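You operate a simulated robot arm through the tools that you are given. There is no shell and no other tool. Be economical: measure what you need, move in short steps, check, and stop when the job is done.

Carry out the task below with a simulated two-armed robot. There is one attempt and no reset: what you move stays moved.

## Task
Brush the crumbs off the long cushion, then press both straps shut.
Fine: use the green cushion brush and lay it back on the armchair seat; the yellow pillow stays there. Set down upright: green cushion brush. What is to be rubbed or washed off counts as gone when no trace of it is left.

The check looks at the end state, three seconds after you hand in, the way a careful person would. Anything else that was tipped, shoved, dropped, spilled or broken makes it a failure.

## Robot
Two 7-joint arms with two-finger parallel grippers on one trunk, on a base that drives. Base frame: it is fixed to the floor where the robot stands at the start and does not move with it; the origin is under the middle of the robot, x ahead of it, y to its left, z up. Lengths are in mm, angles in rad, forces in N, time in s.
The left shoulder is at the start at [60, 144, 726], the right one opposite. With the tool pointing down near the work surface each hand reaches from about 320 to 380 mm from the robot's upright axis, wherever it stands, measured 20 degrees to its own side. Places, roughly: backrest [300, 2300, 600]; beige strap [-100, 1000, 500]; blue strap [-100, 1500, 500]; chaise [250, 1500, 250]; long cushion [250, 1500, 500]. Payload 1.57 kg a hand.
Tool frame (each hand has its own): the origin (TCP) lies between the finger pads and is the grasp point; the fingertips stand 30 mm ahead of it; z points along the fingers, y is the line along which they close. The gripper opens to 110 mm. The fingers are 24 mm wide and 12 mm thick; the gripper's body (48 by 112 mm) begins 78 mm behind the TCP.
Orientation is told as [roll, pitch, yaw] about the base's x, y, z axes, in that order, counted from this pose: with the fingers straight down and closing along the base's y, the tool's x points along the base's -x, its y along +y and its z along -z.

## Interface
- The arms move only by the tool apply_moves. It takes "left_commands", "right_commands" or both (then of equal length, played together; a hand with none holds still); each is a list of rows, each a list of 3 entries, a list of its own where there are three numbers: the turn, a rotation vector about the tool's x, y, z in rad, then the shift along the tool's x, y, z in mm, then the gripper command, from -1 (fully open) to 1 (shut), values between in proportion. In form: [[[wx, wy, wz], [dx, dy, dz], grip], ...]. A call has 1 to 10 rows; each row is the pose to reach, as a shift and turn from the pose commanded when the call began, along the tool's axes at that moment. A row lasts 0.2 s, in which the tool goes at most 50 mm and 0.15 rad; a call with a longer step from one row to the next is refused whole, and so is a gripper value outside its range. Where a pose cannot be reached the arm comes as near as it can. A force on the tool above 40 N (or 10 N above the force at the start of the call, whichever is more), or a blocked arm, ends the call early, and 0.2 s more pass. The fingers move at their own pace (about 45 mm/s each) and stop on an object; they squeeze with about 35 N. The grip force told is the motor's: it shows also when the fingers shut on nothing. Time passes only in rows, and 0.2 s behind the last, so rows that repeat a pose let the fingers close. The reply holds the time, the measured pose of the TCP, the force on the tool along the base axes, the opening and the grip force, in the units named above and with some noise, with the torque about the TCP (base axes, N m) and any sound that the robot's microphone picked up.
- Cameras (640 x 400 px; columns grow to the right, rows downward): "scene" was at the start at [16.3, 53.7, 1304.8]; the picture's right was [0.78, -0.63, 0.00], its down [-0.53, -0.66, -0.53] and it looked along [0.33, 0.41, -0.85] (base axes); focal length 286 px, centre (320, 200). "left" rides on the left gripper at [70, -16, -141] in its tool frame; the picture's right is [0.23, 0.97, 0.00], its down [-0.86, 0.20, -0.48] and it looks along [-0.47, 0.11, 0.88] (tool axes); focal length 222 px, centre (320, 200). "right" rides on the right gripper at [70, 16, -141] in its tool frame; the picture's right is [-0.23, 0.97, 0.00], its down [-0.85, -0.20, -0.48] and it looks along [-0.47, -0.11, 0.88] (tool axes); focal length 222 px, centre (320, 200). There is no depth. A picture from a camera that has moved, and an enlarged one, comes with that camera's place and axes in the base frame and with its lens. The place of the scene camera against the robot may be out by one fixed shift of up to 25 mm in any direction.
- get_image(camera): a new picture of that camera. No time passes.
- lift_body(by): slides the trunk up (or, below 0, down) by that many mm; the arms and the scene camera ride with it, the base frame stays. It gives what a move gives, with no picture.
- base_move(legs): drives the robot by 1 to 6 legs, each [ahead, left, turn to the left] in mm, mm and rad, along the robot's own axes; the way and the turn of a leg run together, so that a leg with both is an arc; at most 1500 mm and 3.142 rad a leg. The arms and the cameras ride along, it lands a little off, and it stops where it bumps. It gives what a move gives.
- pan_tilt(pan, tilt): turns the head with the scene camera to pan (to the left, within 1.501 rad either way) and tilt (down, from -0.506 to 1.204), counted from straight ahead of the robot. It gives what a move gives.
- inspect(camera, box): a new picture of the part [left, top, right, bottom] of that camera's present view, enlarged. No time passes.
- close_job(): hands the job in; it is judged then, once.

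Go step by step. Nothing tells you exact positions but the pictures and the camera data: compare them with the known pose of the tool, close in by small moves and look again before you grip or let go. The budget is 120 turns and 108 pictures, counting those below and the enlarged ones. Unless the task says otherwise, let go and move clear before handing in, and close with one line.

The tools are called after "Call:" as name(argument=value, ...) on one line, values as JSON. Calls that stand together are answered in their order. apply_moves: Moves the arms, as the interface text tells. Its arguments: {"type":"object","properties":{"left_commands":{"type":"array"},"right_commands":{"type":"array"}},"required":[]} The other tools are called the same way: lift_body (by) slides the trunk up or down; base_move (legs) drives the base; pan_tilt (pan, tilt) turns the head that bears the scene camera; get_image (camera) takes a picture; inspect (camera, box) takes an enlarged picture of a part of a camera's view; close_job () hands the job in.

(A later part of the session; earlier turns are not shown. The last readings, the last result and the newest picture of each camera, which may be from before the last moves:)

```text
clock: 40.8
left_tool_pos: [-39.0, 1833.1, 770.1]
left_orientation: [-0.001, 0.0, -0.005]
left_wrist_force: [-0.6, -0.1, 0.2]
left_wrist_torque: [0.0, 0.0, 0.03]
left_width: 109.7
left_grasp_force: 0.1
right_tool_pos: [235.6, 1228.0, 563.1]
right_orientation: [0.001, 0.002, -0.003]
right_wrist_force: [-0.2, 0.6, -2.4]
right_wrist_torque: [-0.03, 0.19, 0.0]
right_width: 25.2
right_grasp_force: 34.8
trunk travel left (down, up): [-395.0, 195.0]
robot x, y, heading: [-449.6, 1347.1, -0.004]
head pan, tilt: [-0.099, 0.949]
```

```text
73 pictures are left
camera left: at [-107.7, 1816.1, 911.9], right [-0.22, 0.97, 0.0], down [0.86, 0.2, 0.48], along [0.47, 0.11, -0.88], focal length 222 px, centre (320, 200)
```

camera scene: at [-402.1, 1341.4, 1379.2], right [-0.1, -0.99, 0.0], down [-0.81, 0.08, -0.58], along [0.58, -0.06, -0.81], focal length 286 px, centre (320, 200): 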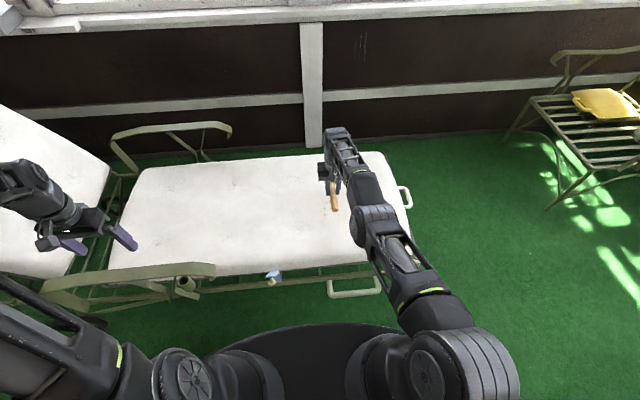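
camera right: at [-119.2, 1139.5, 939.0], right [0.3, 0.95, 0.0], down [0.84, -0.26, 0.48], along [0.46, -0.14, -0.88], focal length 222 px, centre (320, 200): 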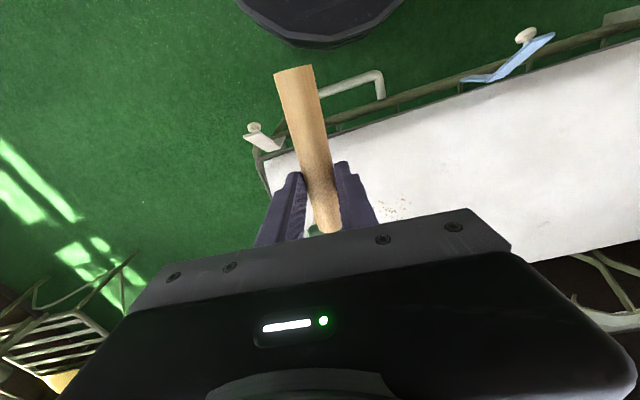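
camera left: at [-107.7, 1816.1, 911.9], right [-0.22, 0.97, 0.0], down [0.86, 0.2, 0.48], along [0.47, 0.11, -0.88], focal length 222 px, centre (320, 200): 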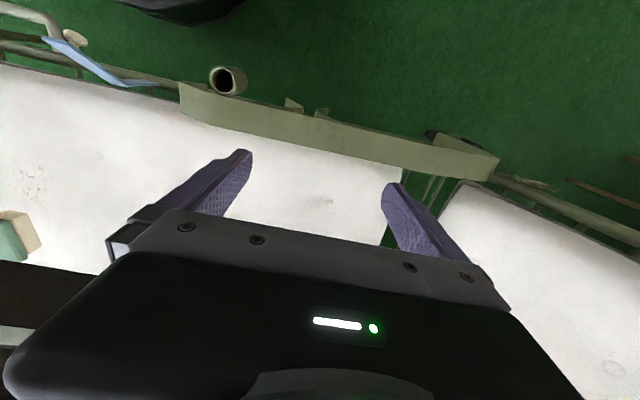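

The arm ended up nearly stretched. I'll pull the brush back over the crumbs at hover height and move the left hand so its camera sees the patch.

Call:
apply_moves(right_commands=[[[0, 0, 0], [10, 0, 0], 1], [[0, 0, 0], [30, 0, 0], 1], [[0, 0, 0], [60, 0, 0], 1], [[0, 0, 0], [90, 0, 0], 1], [[0, 0, 0], [90, 0, 0], 1]], left_commands=[[[0, 0, 0], [0, -30, 0], -1], [[0, 0, 0], [0, -65, 0], -1], [[0, 0, 0], [0, -100, 0], -1], [[0, 0, 0], [0, -130, 0], -1], [[0, 0, 0], [0, -130, 0], -1]])

Call:
get_image(camera="left")

```text
clock: 42.0
left_tool_pos: [-38.5, 1703.5, 771.5]
left_orientation: [-0.001, 0.001, -0.003]
left_wrist_force: [-0.4, 0.2, -0.7]
left_wrist_torque: [-0.01, -0.02, 0.0]
left_width: 110.2
left_grasp_force: 0.0
right_tool_pos: [229.6, 1238.8, 547.4]
right_orientation: [-0.002, 0.004, -0.003]
right_wrist_force: [0.0, -0.1, -1.9]
right_wrist_torque: [-0.01, 0.17, 0.0]
right_width: 25.2
right_grasp_force: 35.1
right hand out of reach, approached as far as the arm can: row 1, 2, 3, 4, 5
trunk travel left (down, up): [-395.0, 195.0]
robot x, y, heading: [-449.7, 1349.6, -0.0]
head pan, tilt: [-0.099, 0.949]
```

```text
72 pictures are left
camera left: at [-107.6, 1685.7, 912.3], right [-0.22, 0.97, 0.0], down [0.86, 0.2, 0.48], along [0.47, 0.11, -0.88], focal length 222 px, centre (320, 200)
```

left: 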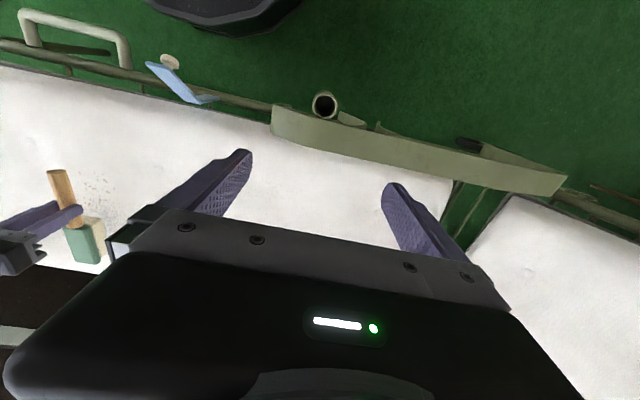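

The right arm seems stuck near a straight elbow. I'll look at its posture closely.

Call:
inspect(camera="scene", box=[280, 110, 540, 400])

```text
1.38 times, centred on (410, 255) of scene
camera zoom: at [-401.9, 1341.4, 1379.2], right [-0.1, -0.99, 0.0], down [-0.81, 0.08, -0.58], along [0.58, -0.06, -0.81], focal length 394 px, centre (196, 124)
```

zoom: 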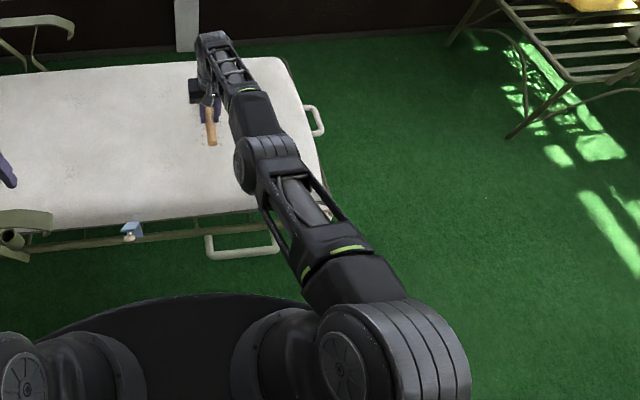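

I'll resync the commanded pose to where the hand really is, then raise it, to see whether the arm responds.

Call:
apply_moves(right_commands=[[[0, 0, 0], [-45, 5, 0], 1], [[0, 0, 0], [-90, 10, 0], 1], [[0, 0, 0], [-135, 15, 0], 1], [[0, 0, 0], [-180, 20, 0], 1], [[0, 0, 0], [-195, 20, -20], 1], [[0, 0, 0], [-195, 20, -50], 1], [[0, 0, 0], [-195, 20, -80], 1], [[0, 0, 0], [-195, 20, -80], 1]])

```text
clock: 43.8
left_tool_pos: [-38.5, 1702.6, 771.1]
left_orientation: [0.0, -0.001, -0.004]
left_wrist_force: [0.0, -0.7, -0.4]
left_wrist_torque: [0.0, 0.03, -0.01]
left_width: 110.3
left_grasp_force: 0.1
right_tool_pos: [246.9, 1229.4, 615.1]
right_orientation: [0.0, 0.004, -0.004]
right_wrist_force: [-0.3, 0.3, -2.6]
right_wrist_torque: [0.02, 0.21, -0.01]
right_width: 24.9
right_grasp_force: 35.0
right hand out of reach, approached as far as the arm can: row 1, 2, 3, 4, 5, 6, 7, 8
trunk travel left (down, up): [-395.0, 195.0]
robot x, y, heading: [-447.4, 1347.4, -0.003]
head pan, tilt: [-0.099, 0.949]
```

It responds vertically but not radially, so the elbow is locked straight. I'll go up and then come down with an inward component to let the elbow bend.

Call:
apply_moves(right_commands=[[[0, 0, 0], [0, 0, -45], 1], [[0, 0, 0], [0, 0, -90], 1], [[0, 0, 0], [0, 0, -120], 1], [[0, 0, 0], [0, 0, -120], 1], [[0, 0, 0], [0, 0, -80], 1], [[0, 0, 0], [10, 0, -35], 1], [[0, 0, 0], [40, 0, 0], 1], [[0, 0, 0], [70, 0, 30], 1], [[0, 0, 0], [70, 0, 30], 1]])

```text
clock: 45.8
left_tool_pos: [-38.4, 1702.7, 770.6]
left_orientation: [-0.001, 0.001, -0.004]
left_wrist_force: [0.8, -0.3, -0.7]
left_wrist_torque: [0.0, 0.0, -0.03]
left_width: 110.2
left_grasp_force: 0.0
right_tool_pos: [176.1, 1226.5, 585.3]
right_orientation: [-0.002, 0.002, -0.004]
right_wrist_force: [0.2, -0.8, -2.2]
right_wrist_torque: [0.0, 0.18, 0.0]
right_width: 24.9
right_grasp_force: 34.7
right hand out of reach, approached as far as the arm can: row 1, 2, 3
trunk travel left (down, up): [-395.0, 195.0]
robot x, y, heading: [-448.1, 1348.7, -0.003]
head pan, tilt: [-0.099, 0.949]
```

The arm is free again. I'll bring the brush to (115, 1130) so the head spans all the crumbs in x, and sweep there and back.

Call:
apply_moves(right_commands=[[[0, 0, 0], [20, -32, 0], 1], [[0, 0, 0], [40, -64, 15], 1], [[0, 0, 0], [61, -96, 35], 1], [[0, 0, 0], [61, -96, 55], 1], [[0, 0, 0], [61, -96, 67], 1], [[0, 0, 0], [61, -96, 67], 1]])

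Call:
apply_moves(right_commands=[[[0, 0, 0], [0, 20, 0], 1], [[0, 0, 0], [0, 40, 0], 1], [[0, 0, 0], [0, 60, 0], 1], [[0, 0, 0], [0, 80, 0], 1], [[0, 0, 0], [0, 100, 0], 1], [[0, 0, 0], [0, 120, 0], 1], [[0, 0, 0], [0, 140, 0], 1], [[0, 0, 0], [0, 160, 0], 1], [[0, 0, 0], [0, 180, 0], 1], [[0, 0, 0], [0, 200, 0], 1]])

Call:
apply_moves(right_commands=[[[0, 0, 0], [0, -20, 0], 1], [[0, 0, 0], [0, -40, 0], 1], [[0, 0, 0], [0, -60, 0], 1], [[0, 0, 0], [0, -80, 0], 1], [[0, 0, 0], [0, -100, 0], 1], [[0, 0, 0], [0, -120, 0], 1], [[0, 0, 0], [0, -140, 0], 1], [[0, 0, 0], [0, -160, 0], 1], [[0, 0, 0], [0, -180, 0], 1], [[0, 0, 0], [0, -200, 0], 1]])

Call:
inspect(camera="scene", box=[230, 110, 430, 270])

Call:
inspect(camera="left", box=[0, 60, 240, 300])

```text
clock: 47.2
left_tool_pos: [-39.5, 1703.8, 772.6]
left_orientation: [0.0, -0.001, -0.004]
left_wrist_force: [-0.6, -0.2, 0.6]
left_wrist_torque: [-0.02, 0.01, -0.01]
left_width: 109.8
left_grasp_force: 0.1
right_tool_pos: [114.4, 1132.2, 519.1]
right_orientation: [0.0, 0.0, -0.003]
right_wrist_force: [-6.0, -1.4, 15.6]
right_wrist_torque: [0.0, -0.33, -0.01]
right_width: 25.2
right_grasp_force: 34.6
trunk travel left (down, up): [-395.0, 195.0]
robot x, y, heading: [-448.7, 1350.7, -0.002]
head pan, tilt: [-0.099, 0.949]
```

```text
clock: 49.4
left_tool_pos: [-38.5, 1702.6, 771.2]
left_orientation: [0.0, 0.0, -0.004]
left_wrist_force: [1.0, 1.1, 0.3]
left_wrist_torque: [0.03, -0.01, 0.03]
left_width: 110.0
left_grasp_force: 0.0
right_tool_pos: [115.9, 1331.9, 516.9]
right_orientation: [0.001, 0.002, -0.001]
right_wrist_force: [-0.3, -5.9, 15.0]
right_wrist_torque: [-0.16, -0.72, -0.33]
right_width: 25.4
right_grasp_force: 35.4
trunk travel left (down, up): [-395.0, 195.0]
robot x, y, heading: [-446.2, 1346.4, 0.001]
head pan, tilt: [-0.099, 0.949]
```

```text
clock: 51.6
left_tool_pos: [-39.3, 1703.1, 770.8]
left_orientation: [0.0, 0.001, -0.004]
left_wrist_force: [-0.1, -0.1, 0.6]
left_wrist_torque: [0.01, 0.0, 0.03]
left_width: 110.3
left_grasp_force: 0.0
right_tool_pos: [115.7, 1130.7, 517.5]
right_orientation: [-0.003, 0.005, -0.004]
right_wrist_force: [0.4, 2.5, 5.8]
right_wrist_torque: [0.02, -0.22, 0.15]
right_width: 25.0
right_grasp_force: 34.5
trunk travel left (down, up): [-395.0, 195.0]
robot x, y, heading: [-449.0, 1348.5, -0.003]
head pan, tilt: [-0.099, 0.949]
```

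```text
2.50 times, centred on (330, 190) of scene
camera zoom: at [-402.8, 1341.7, 1379.1], right [-0.1, -0.99, 0.0], down [-0.81, 0.08, -0.58], along [0.58, -0.06, -0.81], focal length 714 px, centre (295, 225)
```

zoom: 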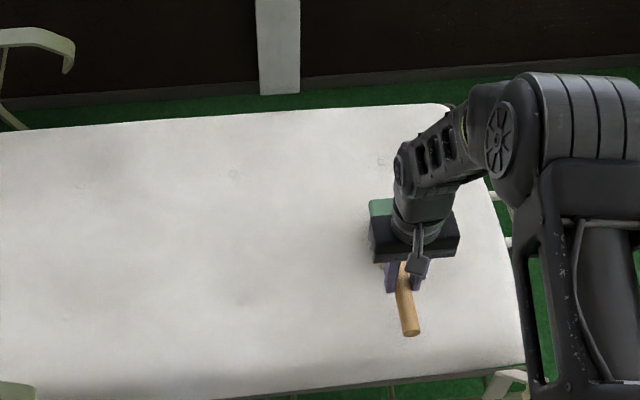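

```text
1.67 times, centred on (120, 180) of left
camera zoom: at [-108.0, 1686.2, 912.4], right [-0.22, 0.97, 0.0], down [0.86, 0.2, 0.48], along [0.47, 0.11, -0.88], focal length 370 px, centre (653, 233)
```

zoom: 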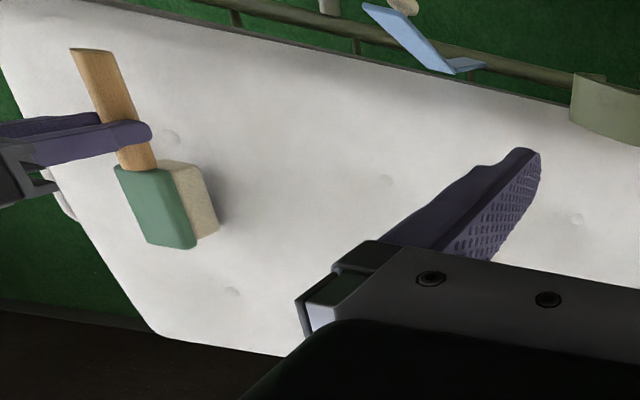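

The patch now looks clean. I'll do one more pair of passes, offset both ways, for faint traces and then inspect closely.

Call:
apply_moves(right_commands=[[[0, 0, 0], [-25, 20, 0], 1], [[0, 0, 0], [-25, 40, 0], 1], [[0, 0, 0], [-25, 60, 0], 1], [[0, 0, 0], [-25, 80, 0], 1], [[0, 0, 0], [-25, 100, 0], 1], [[0, 0, 0], [-25, 120, 0], 1], [[0, 0, 0], [-25, 140, 0], 1], [[0, 0, 0], [-25, 160, 0], 1], [[0, 0, 0], [-25, 180, 0], 1], [[0, 0, 0], [-25, 190, 0], 1]])

Call:
apply_moves(right_commands=[[[0, 0, 0], [45, 0, 0], 1], [[0, 0, 0], [45, -22, 0], 1], [[0, 0, 0], [45, -44, 0], 1], [[0, 0, 0], [45, -66, 0], 1], [[0, 0, 0], [45, -88, 0], 1], [[0, 0, 0], [45, -110, 0], 1], [[0, 0, 0], [45, -132, 0], 1], [[0, 0, 0], [45, -154, 0], 1], [[0, 0, 0], [45, -176, 0], 1], [[0, 0, 0], [45, -190, 0], 1]])

Call:
apply_moves(right_commands=[[[0, 0, 0], [0, 0, -30], 1], [[0, 0, 0], [30, 0, -70], 1], [[0, 0, 0], [60, -10, -110], 1], [[0, 0, 0], [80, -20, -155], 1], [[0, 0, 0], [90, -30, -200], 1], [[0, 0, 0], [90, -30, -230], 1]])

Call:
inspect(camera="scene", box=[270, 140, 390, 230])

Call:
inspect(camera="left", box=[0, 80, 160, 240])

Call:
get_image(camera="right")

```text
clock: 53.8
left_tool_pos: [-39.1, 1702.9, 771.4]
left_orientation: [0.001, 0.0, -0.002]
left_wrist_force: [-0.4, 0.5, 1.4]
left_wrist_torque: [0.0, 0.03, 0.0]
left_width: 110.1
left_grasp_force: 0.0
right_tool_pos: [139.8, 1322.1, 516.6]
right_orientation: [0.001, 0.003, -0.004]
right_wrist_force: [-0.6, -3.0, 4.9]
right_wrist_torque: [-0.05, -0.26, -0.21]
right_width: 25.2
right_grasp_force: 34.8
trunk travel left (down, up): [-395.0, 195.0]
robot x, y, heading: [-446.9, 1349.4, -0.006]
head pan, tilt: [-0.099, 0.949]
```

```text
clock: 56.0
left_tool_pos: [-38.8, 1703.2, 771.5]
left_orientation: [0.001, -0.001, -0.003]
left_wrist_force: [1.2, -0.4, 0.7]
left_wrist_torque: [0.0, 0.01, 0.0]
left_width: 110.0
left_grasp_force: 0.1
right_tool_pos: [96.8, 1131.6, 516.9]
right_orientation: [0.0, 0.001, -0.002]
right_wrist_force: [-0.6, 0.9, 0.6]
right_wrist_torque: [0.0, 0.05, 0.05]
right_width: 25.2
right_grasp_force: 34.5
trunk travel left (down, up): [-395.0, 195.0]
robot x, y, heading: [-447.5, 1349.2, -0.002]
head pan, tilt: [-0.099, 0.949]
```

```text
refused: row 3 steps farther than a row can; nothing moved
```

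```text
4.44 times, centred on (330, 185) of scene
camera zoom: at [-402.3, 1341.5, 1379.2], right [-0.1, -0.99, 0.0], down [-0.81, 0.08, -0.58], along [0.58, -0.06, -0.81], focal length 1270 px, centre (276, 267)
```

zoom: 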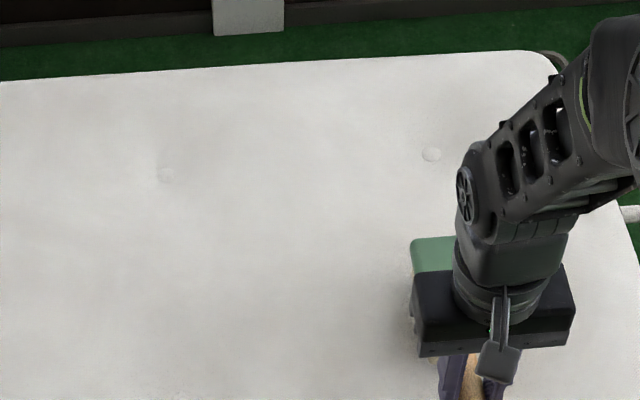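

```text
2.50 times, centred on (80, 160) of left
camera zoom: at [-107.8, 1686.1, 912.4], right [-0.22, 0.97, 0.0], down [0.86, 0.2, 0.48], along [0.47, 0.11, -0.88], focal length 555 px, centre (920, 300)
```

zoom: 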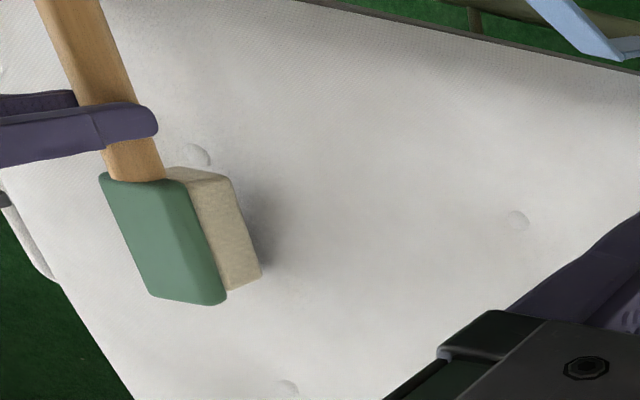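

```text
66 pictures are left
camera right: at [24.9, 1147.8, 657.8], right [0.23, 0.97, 0.0], down [0.86, -0.2, 0.48], along [0.46, -0.11, -0.88], focal length 222 px, centre (320, 200)
```

right: 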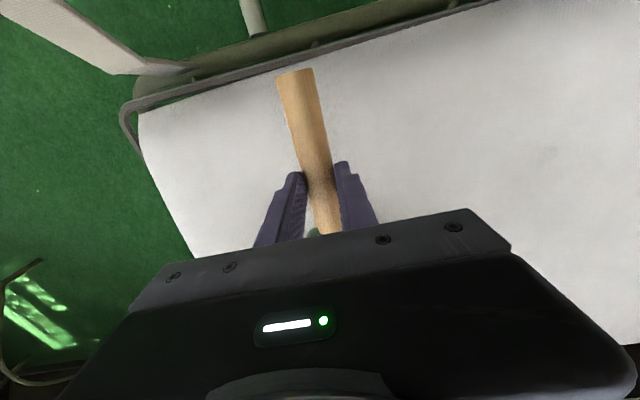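

No crumbs remain. I'll lift the brush clear and bring the left hand over the blue strap (knob near (-81, 1460, 514)) for a close look.

Call:
apply_moves(right_commands=[[[0, 0, 0], [0, 0, -25], 1], [[0, 0, 0], [5, 0, -50], 1], [[0, 0, 0], [15, 0, -75], 1], [[0, 0, 0], [25, 0, -100], 1], [[0, 0, 0], [35, 0, -125], 1], [[0, 0, 0], [45, 0, -150], 1], [[0, 0, 0], [55, 0, -175], 1], [[0, 0, 0], [65, 0, -200], 1], [[0, 0, 0], [75, 0, -220], 1], [[0, 0, 0], [80, 0, -230], 1]], left_commands=[[[0, 0, 0], [4, -22, 9], -0.5], [[0, 0, 0], [8, -44, 18], 0], [[0, 0, 0], [12, -66, 27], 0.5], [[0, 0, 0], [16, -88, 36], 1], [[0, 0, 0], [20, -110, 45], 1], [[0, 0, 0], [24, -132, 54], 1], [[0, 0, 0], [28, -154, 63], 1], [[0, 0, 0], [32, -176, 72], 1], [[0, 0, 0], [36, -198, 81], 1], [[0, 0, 0], [41, -223, 90], 1]])

Call:
get_image(camera="left")

Call:
get_image(camera="scene")

```text
clock: 58.2
left_tool_pos: [-79.6, 1480.0, 679.6]
left_orientation: [0.0, 0.001, -0.001]
left_wrist_force: [-0.4, -0.2, 0.0]
left_wrist_torque: [0.04, 0.03, 0.0]
left_width: 0.0
left_grasp_force: 21.2
right_tool_pos: [16.0, 1131.5, 747.5]
right_orientation: [-0.001, 0.005, -0.004]
right_wrist_force: [-0.1, -0.1, -1.9]
right_wrist_torque: [0.02, 0.18, -0.03]
right_width: 25.2
right_grasp_force: 34.8
trunk travel left (down, up): [-395.0, 195.0]
robot x, y, heading: [-448.3, 1344.3, -0.002]
head pan, tilt: [-0.099, 0.949]
```

```text
65 pictures are left
camera left: at [-149.6, 1462.7, 821.4], right [-0.23, 0.97, 0.0], down [0.86, 0.2, 0.48], along [0.47, 0.11, -0.88], focal length 222 px, centre (320, 200)
```

left: 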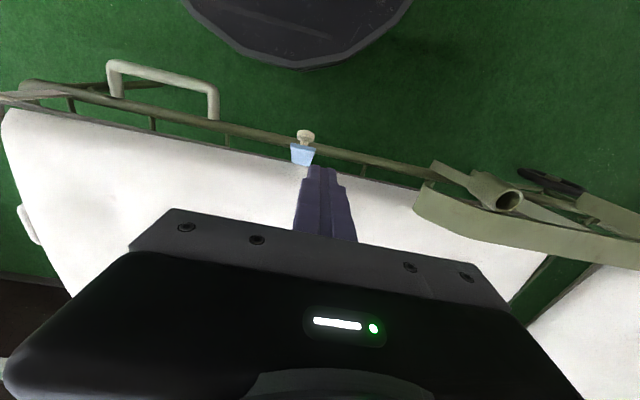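

```text
64 pictures are left
camera scene: at [-402.1, 1341.1, 1379.2], right [-0.1, -0.99, 0.0], down [-0.81, 0.08, -0.58], along [0.58, -0.06, -0.81], focal length 286 px, centre (320, 200)
```

scene: 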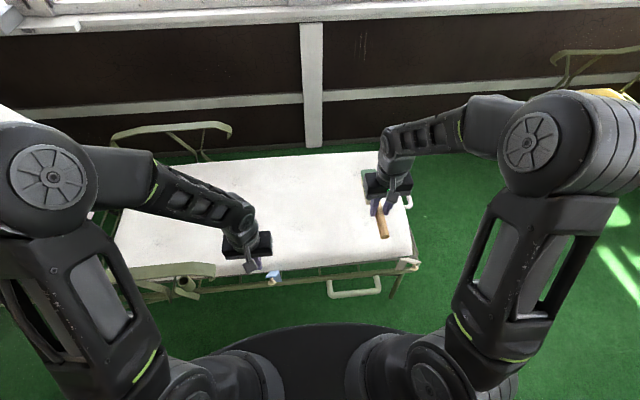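

Call:
inspect(camera="left", box=[260, 110, 380, 200])

Call:
inspect(camera="scene", box=[240, 250, 310, 300])

Call:
inspect(camera="scene", box=[370, 240, 440, 290])

Call:
get_image(camera="right")

```text
4.44 times, centred on (320, 155) of left
camera zoom: at [-149.6, 1462.7, 821.4], right [-0.23, 0.97, 0.0], down [0.86, 0.2, 0.48], along [0.47, 0.11, -0.88], focal length 987 px, centre (320, 400)
```

zoom: 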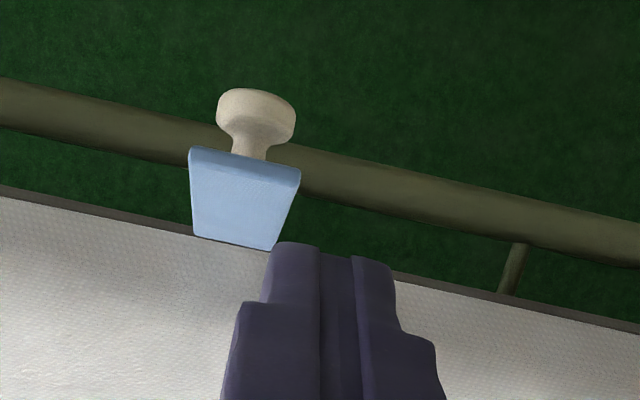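

```text
8.00 times, centred on (275, 275) of scene
camera zoom: at [-402.1, 1341.1, 1379.2], right [-0.1, -0.99, 0.0], down [-0.81, 0.08, -0.58], along [0.58, -0.06, -0.81], focal length 2286 px, centre (680, -400)
```

zoom: 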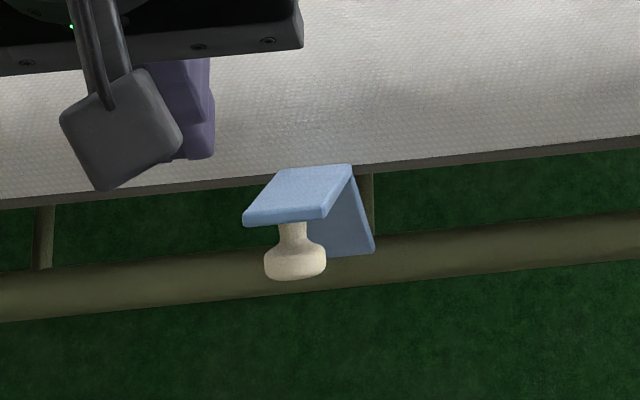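

```text
8.00 times, centred on (405, 265) of scene
camera zoom: at [-402.1, 1341.1, 1379.2], right [-0.1, -0.99, 0.0], down [-0.81, 0.08, -0.58], along [0.58, -0.06, -0.81], focal length 2286 px, centre (-360, -320)
```

zoom: 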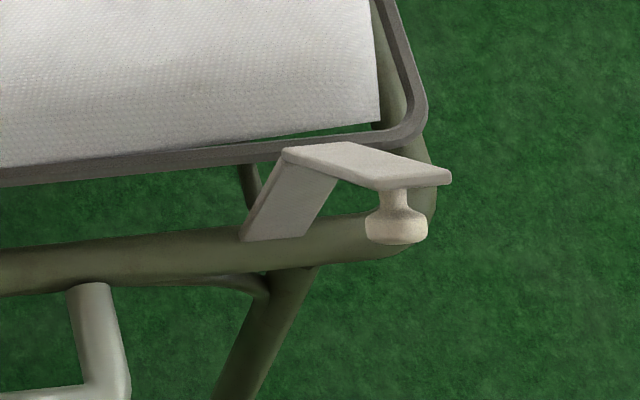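

```text
60 pictures are left
camera right: at [-54.7, 1148.4, 888.2], right [0.23, 0.97, 0.0], down [0.86, -0.2, 0.48], along [0.46, -0.11, -0.88], focal length 222 px, centre (320, 200)
```

right: 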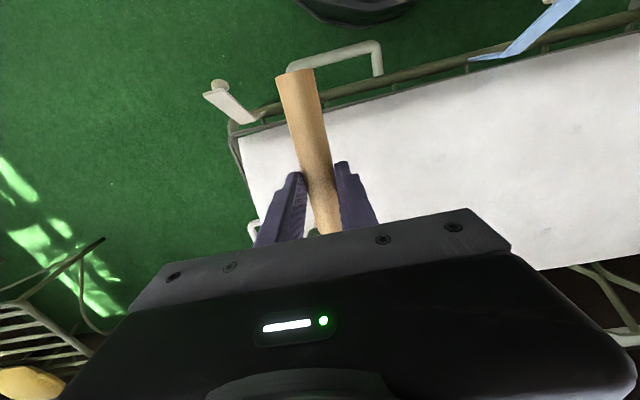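

The straps are plates hinged near the cushion edge: the flap rises outward with its stud on the outer face, and a fixed leg hangs below. So closing means pushing the flap over outward and down until the stud snaps into the leg. I'll place the closed left fingertips just above the blue flap.

Call:
apply_moves(left_commands=[[[0, 0, 0], [-15, -10, 40], 1], [[0, 0, 0], [-30, -21, 75], 1], [[0, 0, 0], [-30, -21, 110], 1], [[0, 0, 0], [-30, -21, 110], 1]])

Call:
inspect(camera="left", box=[240, 60, 400, 200])

Call:
inspect(camera="scene", box=[220, 230, 320, 300])

```text
clock: 59.2
left_tool_pos: [-50.7, 1459.7, 569.9]
left_orientation: [0.0, -0.001, -0.005]
left_wrist_force: [0.5, 0.2, 0.0]
left_wrist_torque: [0.02, 0.0, 0.0]
left_width: 0.0
left_grasp_force: 21.4
right_tool_pos: [16.1, 1131.5, 748.0]
right_orientation: [0.0, 0.004, -0.004]
right_wrist_force: [0.4, 0.2, -1.7]
right_wrist_torque: [-0.01, 0.2, 0.02]
right_width: 25.2
right_grasp_force: 35.6
trunk travel left (down, up): [-395.0, 195.0]
robot x, y, heading: [-442.5, 1348.1, -0.001]
head pan, tilt: [-0.099, 0.949]
```

```text
2.86 times, centred on (320, 130) of left
camera zoom: at [-119.9, 1441.7, 711.3], right [-0.22, 0.97, 0.0], down [0.86, 0.2, 0.48], along [0.47, 0.11, -0.88], focal length 635 px, centre (320, 400)
```

zoom: 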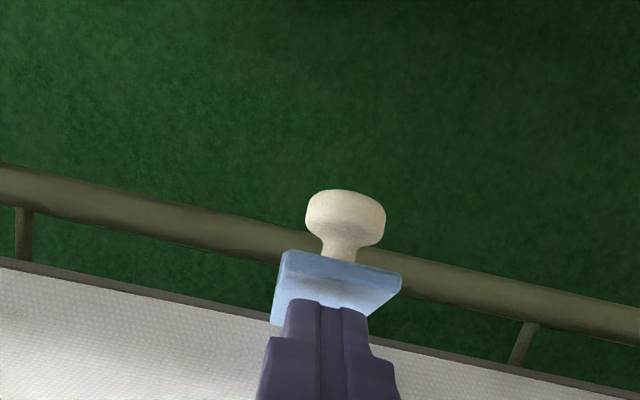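

```text
5.71 times, centred on (270, 265) of scene
camera zoom: at [-402.0, 1341.3, 1379.2], right [-0.1, -0.99, 0.0], down [-0.81, 0.08, -0.58], along [0.58, -0.06, -0.81], focal length 1633 px, centre (606, -171)
```

zoom: 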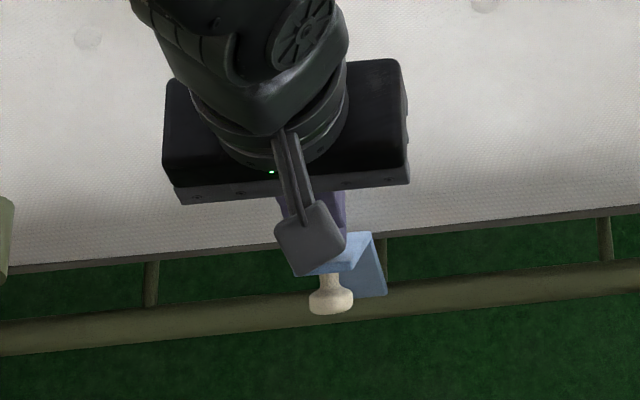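

Re-triangulating, the blue flap has its hinge at (-15, 445) and tip at (-75, 547), with the stud pointing outward. I'll push the flap down and outward in steps, watching the force.

Call:
apply_moves(left_commands=[[[0, 0, 0], [4, 0, 12], 1], [[0, 0, 0], [8, 0, 24], 1], [[0, 0, 0], [12, 0, 37], 1], [[0, 0, 0], [16, 0, 50], 1], [[0, 0, 0], [18, 0, 65], 1]])

Call:
inspect(camera="left", box=[240, 60, 400, 200])

Call:
inspect(camera="scene", box=[220, 230, 320, 300])

```text
clock: 59.8
left_tool_pos: [-46.0, 1455.8, 554.5]
left_orientation: [-0.009, -0.028, 0.0]
left_wrist_force: [3.1, 1.2, 2.7]
left_wrist_torque: [0.02, -0.09, 0.02]
left_width: 0.0
left_grasp_force: 22.3
right_tool_pos: [17.0, 1131.6, 747.2]
right_orientation: [-0.001, 0.003, -0.001]
right_wrist_force: [-0.3, 0.5, -2.7]
right_wrist_torque: [0.01, 0.12, -0.02]
right_width: 25.1
right_grasp_force: 35.3
trunk travel left (down, up): [-395.0, 195.0]
robot x, y, heading: [-446.5, 1345.0, -0.003]
head pan, tilt: [-0.099, 0.949]
stopped in row 2 (left hand): the force on the tool passed its limit (the readings are from after the stop); the commanded pose is now the measured one
```

```text
2.86 times, centred on (320, 130) of left
camera zoom: at [-117.5, 1440.7, 693.6], right [-0.23, 0.97, -0.02], down [0.84, 0.2, 0.5], along [0.49, 0.1, -0.87], focal length 635 px, centre (320, 400)
```

zoom: 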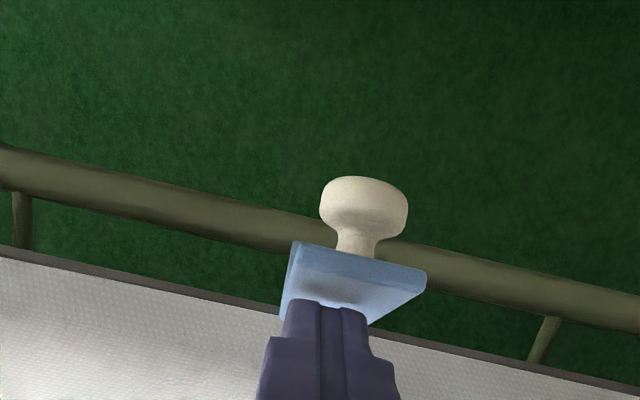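

```text
5.71 times, centred on (270, 265) of scene
camera zoom: at [-401.4, 1341.6, 1378.7], right [-0.1, -0.99, 0.0], down [-0.81, 0.08, -0.58], along [0.58, -0.06, -0.81], focal length 1633 px, centre (606, -171)
```

zoom: 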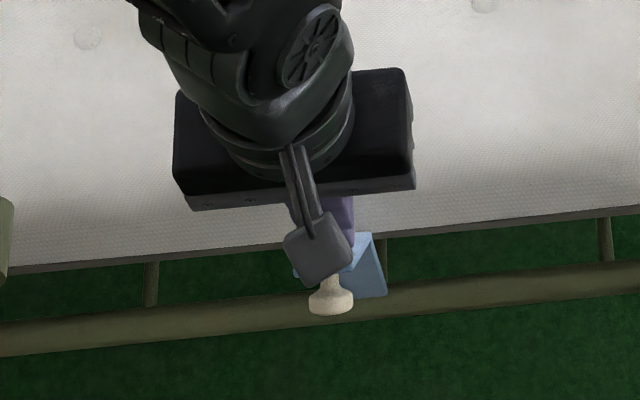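

The flap is stiff and barely moved at 40 N, so I shouldn't force it. I'll back off and look at the strap's mechanism from a lower, outside angle.

Call:
apply_moves(left_commands=[[[0, 0, 0], [0, 0, -40], 1], [[0, 0, 0], [20, 20, -60], 1], [[0, -0.1, 0], [50, 45, -60], 1], [[0, -0.2, 0], [80, 70, -55], 1], [[0, -0.3, 0], [110, 95, -50], 1], [[0, -0.4, 0], [140, 120, -40], 1], [[0, -0.5, 0], [152, 134, -36], 1], [[0, -0.5, 0], [152, 134, -36], 1]])

Call:
get_image(camera="left")

```text
clock: 61.6
left_tool_pos: [-172.7, 1620.2, 510.7]
left_orientation: [-0.009, -0.523, 0.003]
left_wrist_force: [0.3, 0.7, 0.4]
left_wrist_torque: [0.0, 0.02, -0.01]
left_width: 0.0
left_grasp_force: 21.5
left hand out of reach, approached as far as the arm can: row 4, 5, 6, 7, 8
right_tool_pos: [16.6, 1130.8, 747.3]
right_orientation: [0.0, 0.004, -0.003]
right_wrist_force: [-0.4, 0.3, -1.9]
right_wrist_torque: [0.0, 0.21, 0.01]
right_width: 25.2
right_grasp_force: 35.2
trunk travel left (down, up): [-395.0, 195.0]
robot x, y, heading: [-448.6, 1348.0, -0.007]
head pan, tilt: [-0.099, 0.949]
```

```text
55 pictures are left
camera left: at [-303.1, 1604.1, 599.2], right [-0.2, 0.97, -0.12], down [0.5, 0.21, 0.84], along [0.84, 0.11, -0.53], focal length 222 px, centre (320, 200)
```

left: 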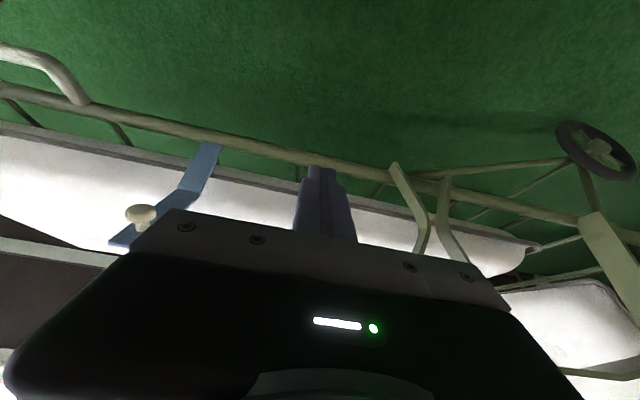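

Call:
inspect(camera="left", box=[90, 120, 250, 260])

```text
2.86 times, centred on (170, 190) of left
camera zoom: at [-303.1, 1604.1, 599.2], right [-0.2, 0.97, -0.12], down [0.5, 0.21, 0.84], along [0.84, 0.11, -0.53], focal length 635 px, centre (749, 229)
```

zoom: 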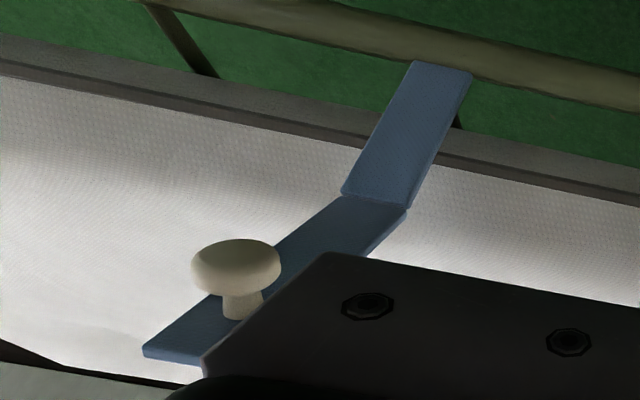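

Now it's clear: the fixed leg rises from the rail, and the flap is hinged at its top with a knob on the outer face. The open position is its stop, so it shuts by folding inward over the cushion edge, pushed by the knob. I'll straighten the hand and back the base off for room.

Call:
apply_moves(left_commands=[[[0, 0.1, 0], [-20, 0, -10], 1], [[0, 0.2, 0], [-40, 0, -20], 1], [[0, 0.3, 0], [-60, 0, -30], 1], [[0, 0.4, 0], [-80, 0, -38], 1], [[0, 0.5, 0], [-91, 0, -41], 1], [[0, 0.5, 0], [-91, 0, -41], 1]])

Call:
base_move(legs=[[-80, 0, 0]])

Call:
get_image(camera="left")

```text
clock: 63.0
left_tool_pos: [-114.2, 1621.0, 591.8]
left_orientation: [-0.009, -0.025, 0.002]
left_wrist_force: [-0.2, 0.4, 0.5]
left_wrist_torque: [-0.02, -0.02, -0.01]
left_width: 0.0
left_grasp_force: 21.2
left hand out of reach, approached as far as the arm can: row 1, 2
right_tool_pos: [16.4, 1131.5, 747.4]
right_orientation: [0.0, 0.004, -0.006]
right_wrist_force: [-0.3, 0.0, -3.0]
right_wrist_torque: [0.0, 0.2, -0.01]
right_width: 25.2
right_grasp_force: 34.7
trunk travel left (down, up): [-395.0, 195.0]
robot x, y, heading: [-447.6, 1348.6, -0.001]
head pan, tilt: [-0.099, 0.949]
```

```text
clock: 64.0
left_tool_pos: [-193.4, 1621.2, 594.0]
left_orientation: [-0.008, -0.026, 0.0]
left_wrist_force: [1.1, 0.4, 0.6]
left_wrist_torque: [0.01, 0.01, -0.01]
left_width: 0.0
left_grasp_force: 20.9
right_tool_pos: [-64.2, 1130.8, 748.1]
right_orientation: [0.001, 0.001, -0.001]
right_wrist_force: [0.0, 0.0, -2.4]
right_wrist_torque: [0.01, 0.18, 0.01]
right_width: 25.4
right_grasp_force: 35.1
trunk travel left (down, up): [-395.0, 195.0]
robot x, y, heading: [-525.9, 1350.7, -0.005]
head pan, tilt: [-0.099, 0.949]
```

```text
53 pictures are left
camera left: at [-266.1, 1605.4, 731.7], right [-0.23, 0.97, -0.01], down [0.84, 0.2, 0.5], along [0.49, 0.1, -0.87], focal length 222 px, centre (320, 200)
```

left: 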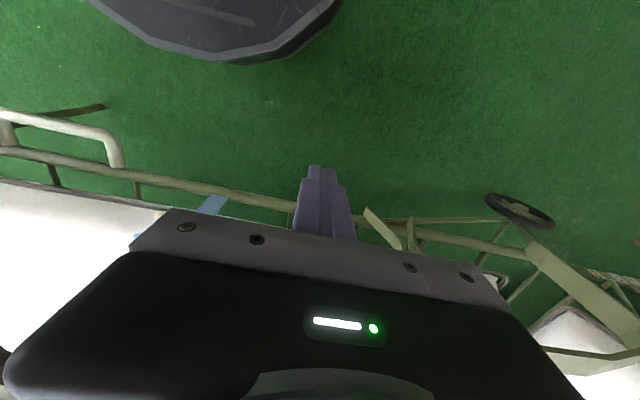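

I'll bring the fingertips just outside the blue knob, at about x=-125, y=1459, tip height ~505.

Call:
apply_moves(left_commands=[[[0, 0, 0], [0, -40, 0], 1], [[0, 0, 0], [-10, -80, 10], 1], [[0, 0, 0], [-25, -120, 25], 1], [[0, 0, 0], [-45, -162, 40], 1], [[0, 0, 0], [-68, -162, 54], 1], [[0, 0, 0], [-68, -162, 54], 1]])

Call:
inspect(camera="scene", box=[210, 180, 350, 280])

Call:
get_image(camera="left")

```text
clock: 65.4
left_tool_pos: [-124.3, 1458.6, 542.1]
left_orientation: [-0.007, -0.024, 0.001]
left_wrist_force: [1.1, -1.0, -0.4]
left_wrist_torque: [0.01, 0.01, 0.0]
left_width: 0.4
left_grasp_force: 21.8
right_tool_pos: [-62.4, 1132.8, 747.4]
right_orientation: [-0.001, 0.005, -0.001]
right_wrist_force: [0.5, -0.2, -3.1]
right_wrist_torque: [0.0, 0.25, 0.03]
right_width: 25.2
right_grasp_force: 35.1
trunk travel left (down, up): [-395.0, 195.0]
robot x, y, heading: [-527.5, 1351.3, -0.004]
head pan, tilt: [-0.099, 0.949]
```

```text
4.00 times, centred on (280, 230) of scene
camera zoom: at [-481.2, 1341.9, 1379.2], right [-0.1, -0.99, 0.0], down [-0.81, 0.08, -0.58], along [0.58, -0.06, -0.81], focal length 1143 px, centre (480, 80)
```

zoom: 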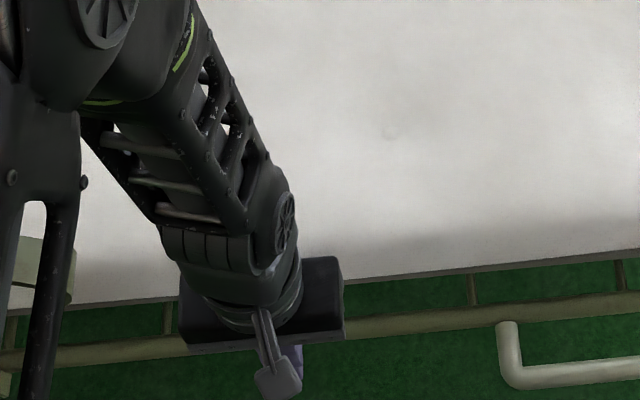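

```text
51 pictures are left
camera left: at [-196.5, 1443.2, 680.4], right [-0.23, 0.97, -0.01], down [0.84, 0.2, 0.5], along [0.49, 0.1, -0.87], focal length 222 px, centre (320, 200)
```

left: 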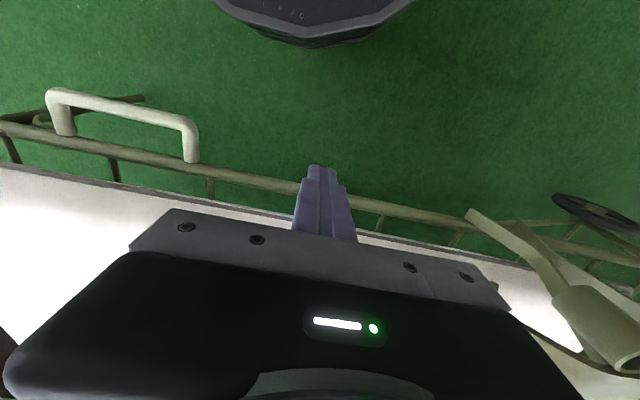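

The fingertips are lined up in front of the knob. I'll push gently in +x.

Call:
apply_moves(left_commands=[[[0, 0, 0], [-12, 0, 0], 1], [[0, 0, 0], [-24, 0, 0], 1], [[0, 0, 0], [-36, 0, 0], 1], [[0, 0, 0], [-48, 0, 0], 1], [[0, 0, 0], [-60, 0, 0], 1]])

Call:
get_image(camera="right")

Call:
inspect(camera="scene", box=[210, 180, 350, 280])

```text
clock: 66.6
left_tool_pos: [-62.4, 1458.0, 540.8]
left_orientation: [-0.007, -0.026, 0.0]
left_wrist_force: [0.1, 0.2, 0.4]
left_wrist_torque: [-0.01, 0.0, 0.0]
left_width: 0.3
left_grasp_force: 21.7
right_tool_pos: [-63.3, 1132.0, 748.9]
right_orientation: [0.0, 0.004, -0.002]
right_wrist_force: [0.4, 0.2, -2.2]
right_wrist_torque: [0.03, 0.25, 0.02]
right_width: 25.3
right_grasp_force: 34.9
trunk travel left (down, up): [-395.0, 195.0]
robot x, y, heading: [-525.1, 1348.2, -0.004]
head pan, tilt: [-0.099, 0.949]
```

```text
50 pictures are left
camera right: at [-133.5, 1149.0, 888.0], right [0.23, 0.97, 0.0], down [0.86, -0.2, 0.48], along [0.46, -0.11, -0.88], focal length 222 px, centre (320, 200)
```

right: 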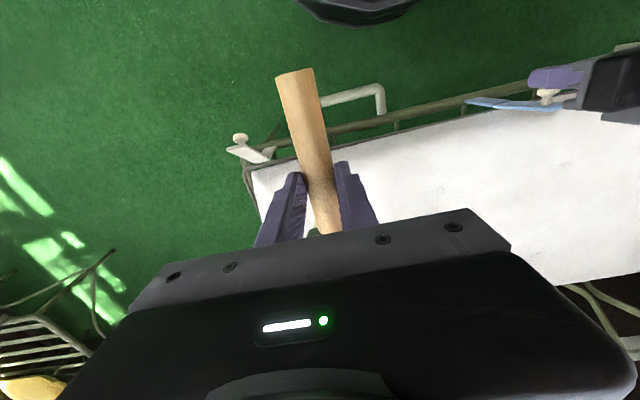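

```text
4.00 times, centred on (280, 230) of scene
camera zoom: at [-481.1, 1341.8, 1379.1], right [-0.1, -0.99, 0.0], down [-0.81, 0.08, -0.58], along [0.58, -0.06, -0.81], focal length 1143 px, centre (480, 80)
```

zoom: 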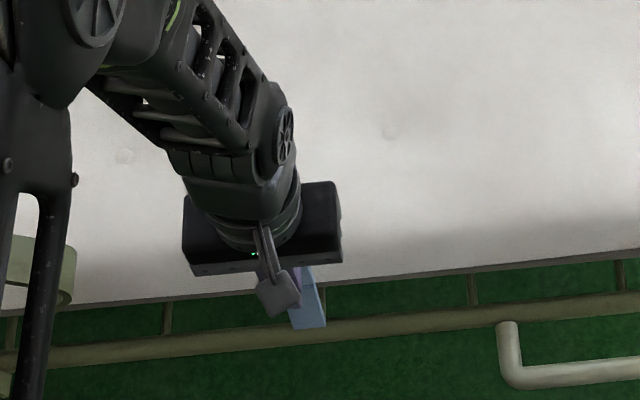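

It folds inward with almost no force. I'll keep pushing in +x.

Call:
apply_moves(left_commands=[[[0, 0, 0], [-12, 0, 0], 1], [[0, 0, 0], [-24, 0, 0], 1], [[0, 0, 0], [-36, 0, 0], 1], [[0, 0, 0], [-48, 0, 0], 1], [[0, 0, 0], [-60, 0, 0], 1], [[0, 0, 0], [-70, 0, 0], 1]])

Call:
inspect(camera="right", box=[400, 20, 640, 170])

```text
clock: 68.0
left_tool_pos: [5.8, 1458.6, 544.9]
left_orientation: [-0.009, -0.024, 0.0]
left_wrist_force: [0.2, 0.0, -0.3]
left_wrist_torque: [-0.03, 0.0, -0.01]
left_width: 0.0
left_grasp_force: 21.5
right_tool_pos: [-62.6, 1131.2, 746.6]
right_orientation: [0.001, 0.003, -0.003]
right_wrist_force: [0.8, -0.6, -1.0]
right_wrist_torque: [-0.01, 0.15, -0.01]
right_width: 25.1
right_grasp_force: 35.1
trunk travel left (down, up): [-395.0, 195.0]
robot x, y, heading: [-526.2, 1353.5, 0.0]
head pan, tilt: [-0.099, 0.949]
```

```text
2.67 times, centred on (520, 95) of right
camera zoom: at [-133.6, 1149.0, 888.0], right [0.23, 0.97, 0.0], down [0.86, -0.2, 0.48], along [0.46, -0.11, -0.88], focal length 592 px, centre (-213, 480)
```

zoom: 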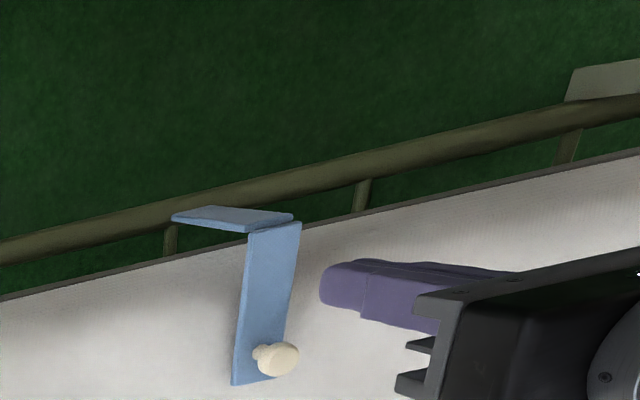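

The blue flap now lies over the cushion with the knob up at about (66, 1459, 490). I'll go above the knob and press down.

Call:
apply_moves(left_commands=[[[0, 0, 0], [0, 0, -25], 1], [[0, 0, 0], [-30, 0, -25], 1], [[0, 0, 0], [-60, 0, -25], 1], [[0, 0, 0], [-60, 0, -5], 1], [[0, 0, 0], [-60, 0, 5], 1], [[0, 0, 0], [-60, 0, 15], 1], [[0, 0, 0], [-60, 0, 25], 1], [[0, 0, 0], [-60, 0, 35], 1]])

Call:
inspect(camera="right", box=[400, 20, 640, 170])

```text
clock: 69.8
left_tool_pos: [66.5, 1458.7, 512.6]
left_orientation: [-0.011, -0.025, 0.0]
left_wrist_force: [-2.3, 2.1, 8.0]
left_wrist_torque: [0.04, 0.08, -0.06]
left_width: 0.1
left_grasp_force: 21.7
right_tool_pos: [-64.0, 1132.4, 748.0]
right_orientation: [0.001, 0.002, -0.002]
right_wrist_force: [0.6, -0.3, -2.6]
right_wrist_torque: [0.02, 0.2, 0.0]
right_width: 25.2
right_grasp_force: 35.0
trunk travel left (down, up): [-395.0, 195.0]
robot x, y, heading: [-527.4, 1349.6, -0.003]
head pan, tilt: [-0.099, 0.949]
```

```text
2.67 times, centred on (520, 95) of right
camera zoom: at [-134.3, 1149.0, 888.6], right [0.23, 0.97, 0.0], down [0.86, -0.2, 0.48], along [0.46, -0.11, -0.88], focal length 592 px, centre (-213, 480)
```

zoom: 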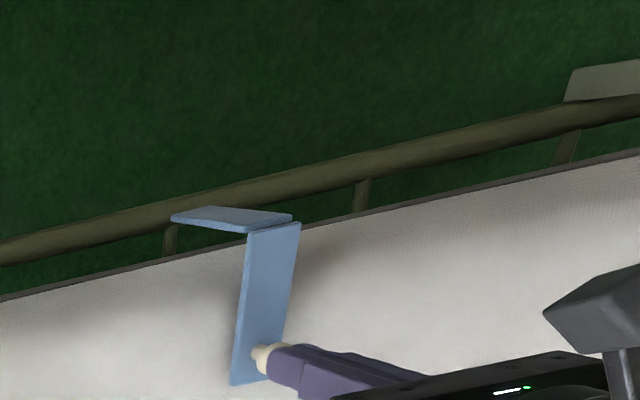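

I'm in contact with the knob at about 8 N. I'll press further in small steps until it's firmly shut.

Call:
apply_moves(left_commands=[[[0, 0, 0], [0, 0, 4], 1], [[0, 0, 0], [0, 0, 8], 1], [[0, 0, 0], [0, 0, 12], 1], [[0, 0, 0], [0, 0, 16], 1], [[0, 0, 0], [0, 0, 16], 1]])

Call:
inspect(camera="right", box=[400, 20, 640, 170])

```text
clock: 70.4
left_tool_pos: [67.2, 1458.9, 510.0]
left_orientation: [-0.01, -0.027, 0.002]
left_wrist_force: [-13.8, 2.2, 30.4]
left_wrist_torque: [0.12, 0.42, -0.04]
left_width: 0.4
left_grasp_force: 21.3
right_tool_pos: [-66.1, 1131.2, 748.2]
right_orientation: [-0.001, 0.002, -0.001]
right_wrist_force: [0.2, 0.7, -1.3]
right_wrist_torque: [0.01, 0.22, -0.02]
right_width: 25.3
right_grasp_force: 34.9
trunk travel left (down, up): [-395.0, 195.0]
robot x, y, heading: [-524.4, 1347.0, -0.007]
head pan, tilt: [-0.099, 0.949]
stopped in row 2 (left hand): the force on the tool passed its limit (the readings are from after the stop); the commanded pose is now the measured one
```

```text
2.67 times, centred on (520, 95) of right
camera zoom: at [-135.9, 1149.1, 889.1], right [0.23, 0.97, 0.0], down [0.86, -0.2, 0.48], along [0.46, -0.11, -0.88], focal length 592 px, centre (-213, 480)
```

zoom: 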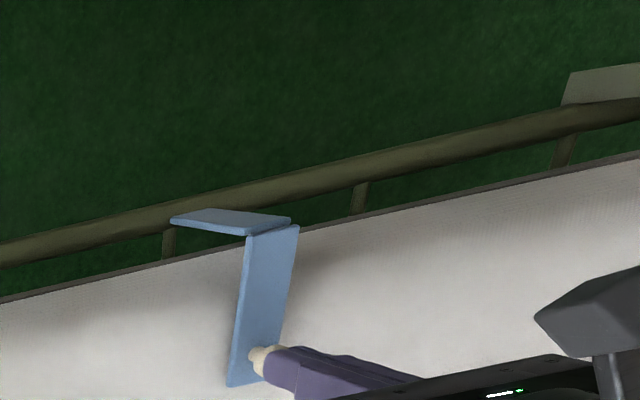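

It's pressed against a firm stop at over 40 N. I'll lift off and check whether the flap stays down.

Call:
apply_moves(left_commands=[[[0, 0, 0], [0, 0, -30], 1], [[0, 0, 0], [10, 0, -75], 1], [[0, 0, 0], [30, 20, -110], 1], [[0, 0, 0], [50, 55, -120], 1], [[0, 0, 0], [60, 90, -120], 1], [[0, 0, 0], [70, 120, -120], 1]])

Call:
inspect(camera="right", box=[400, 20, 640, 170])

Call:
get_image(camera="left")

Call:
inspect(camera="scene", box=[230, 190, 430, 290])

```text
clock: 71.8
left_tool_pos: [-5.1, 1578.7, 623.5]
left_orientation: [-0.009, -0.029, 0.0]
left_wrist_force: [0.4, -0.2, -0.4]
left_wrist_torque: [-0.02, -0.02, 0.01]
left_width: 0.1
left_grasp_force: 21.4
right_tool_pos: [-62.1, 1132.4, 747.6]
right_orientation: [0.0, 0.004, -0.001]
right_wrist_force: [-0.3, -0.3, -2.1]
right_wrist_torque: [-0.03, 0.18, -0.01]
right_width: 25.3
right_grasp_force: 34.7
trunk travel left (down, up): [-395.0, 195.0]
robot x, y, heading: [-529.3, 1352.5, -0.009]
head pan, tilt: [-0.099, 0.949]
```

```text
2.67 times, centred on (520, 95) of right
camera zoom: at [-133.8, 1149.3, 888.1], right [0.23, 0.97, 0.0], down [0.86, -0.2, 0.48], along [0.46, -0.11, -0.88], focal length 592 px, centre (-213, 480)
```

zoom: 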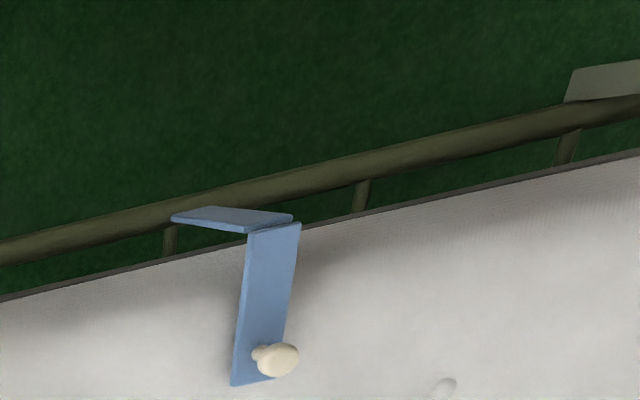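

```text
44 pictures are left
camera left: at [-78.2, 1563.5, 764.2], right [-0.23, 0.97, -0.01], down [0.84, 0.2, 0.5], along [0.49, 0.1, -0.87], focal length 222 px, centre (320, 200)
```

left: 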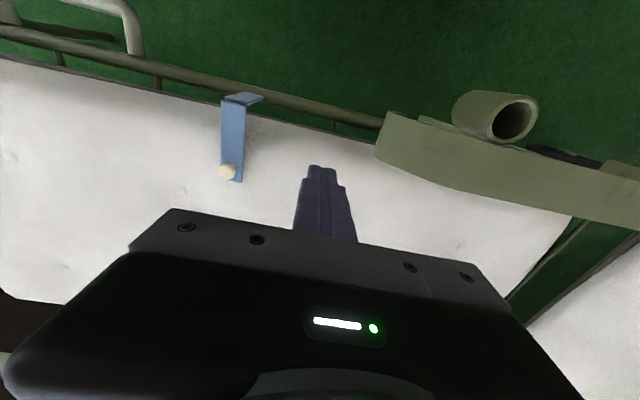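

```text
3.20 times, centred on (330, 240) of scene
camera zoom: at [-481.5, 1342.0, 1379.2], right [-0.1, -0.99, 0.0], down [-0.81, 0.08, -0.58], along [0.58, -0.06, -0.81], focal length 914 px, centre (288, 72)
```

zoom: 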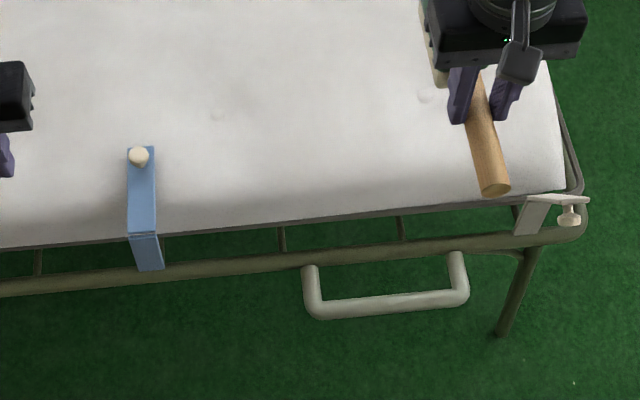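

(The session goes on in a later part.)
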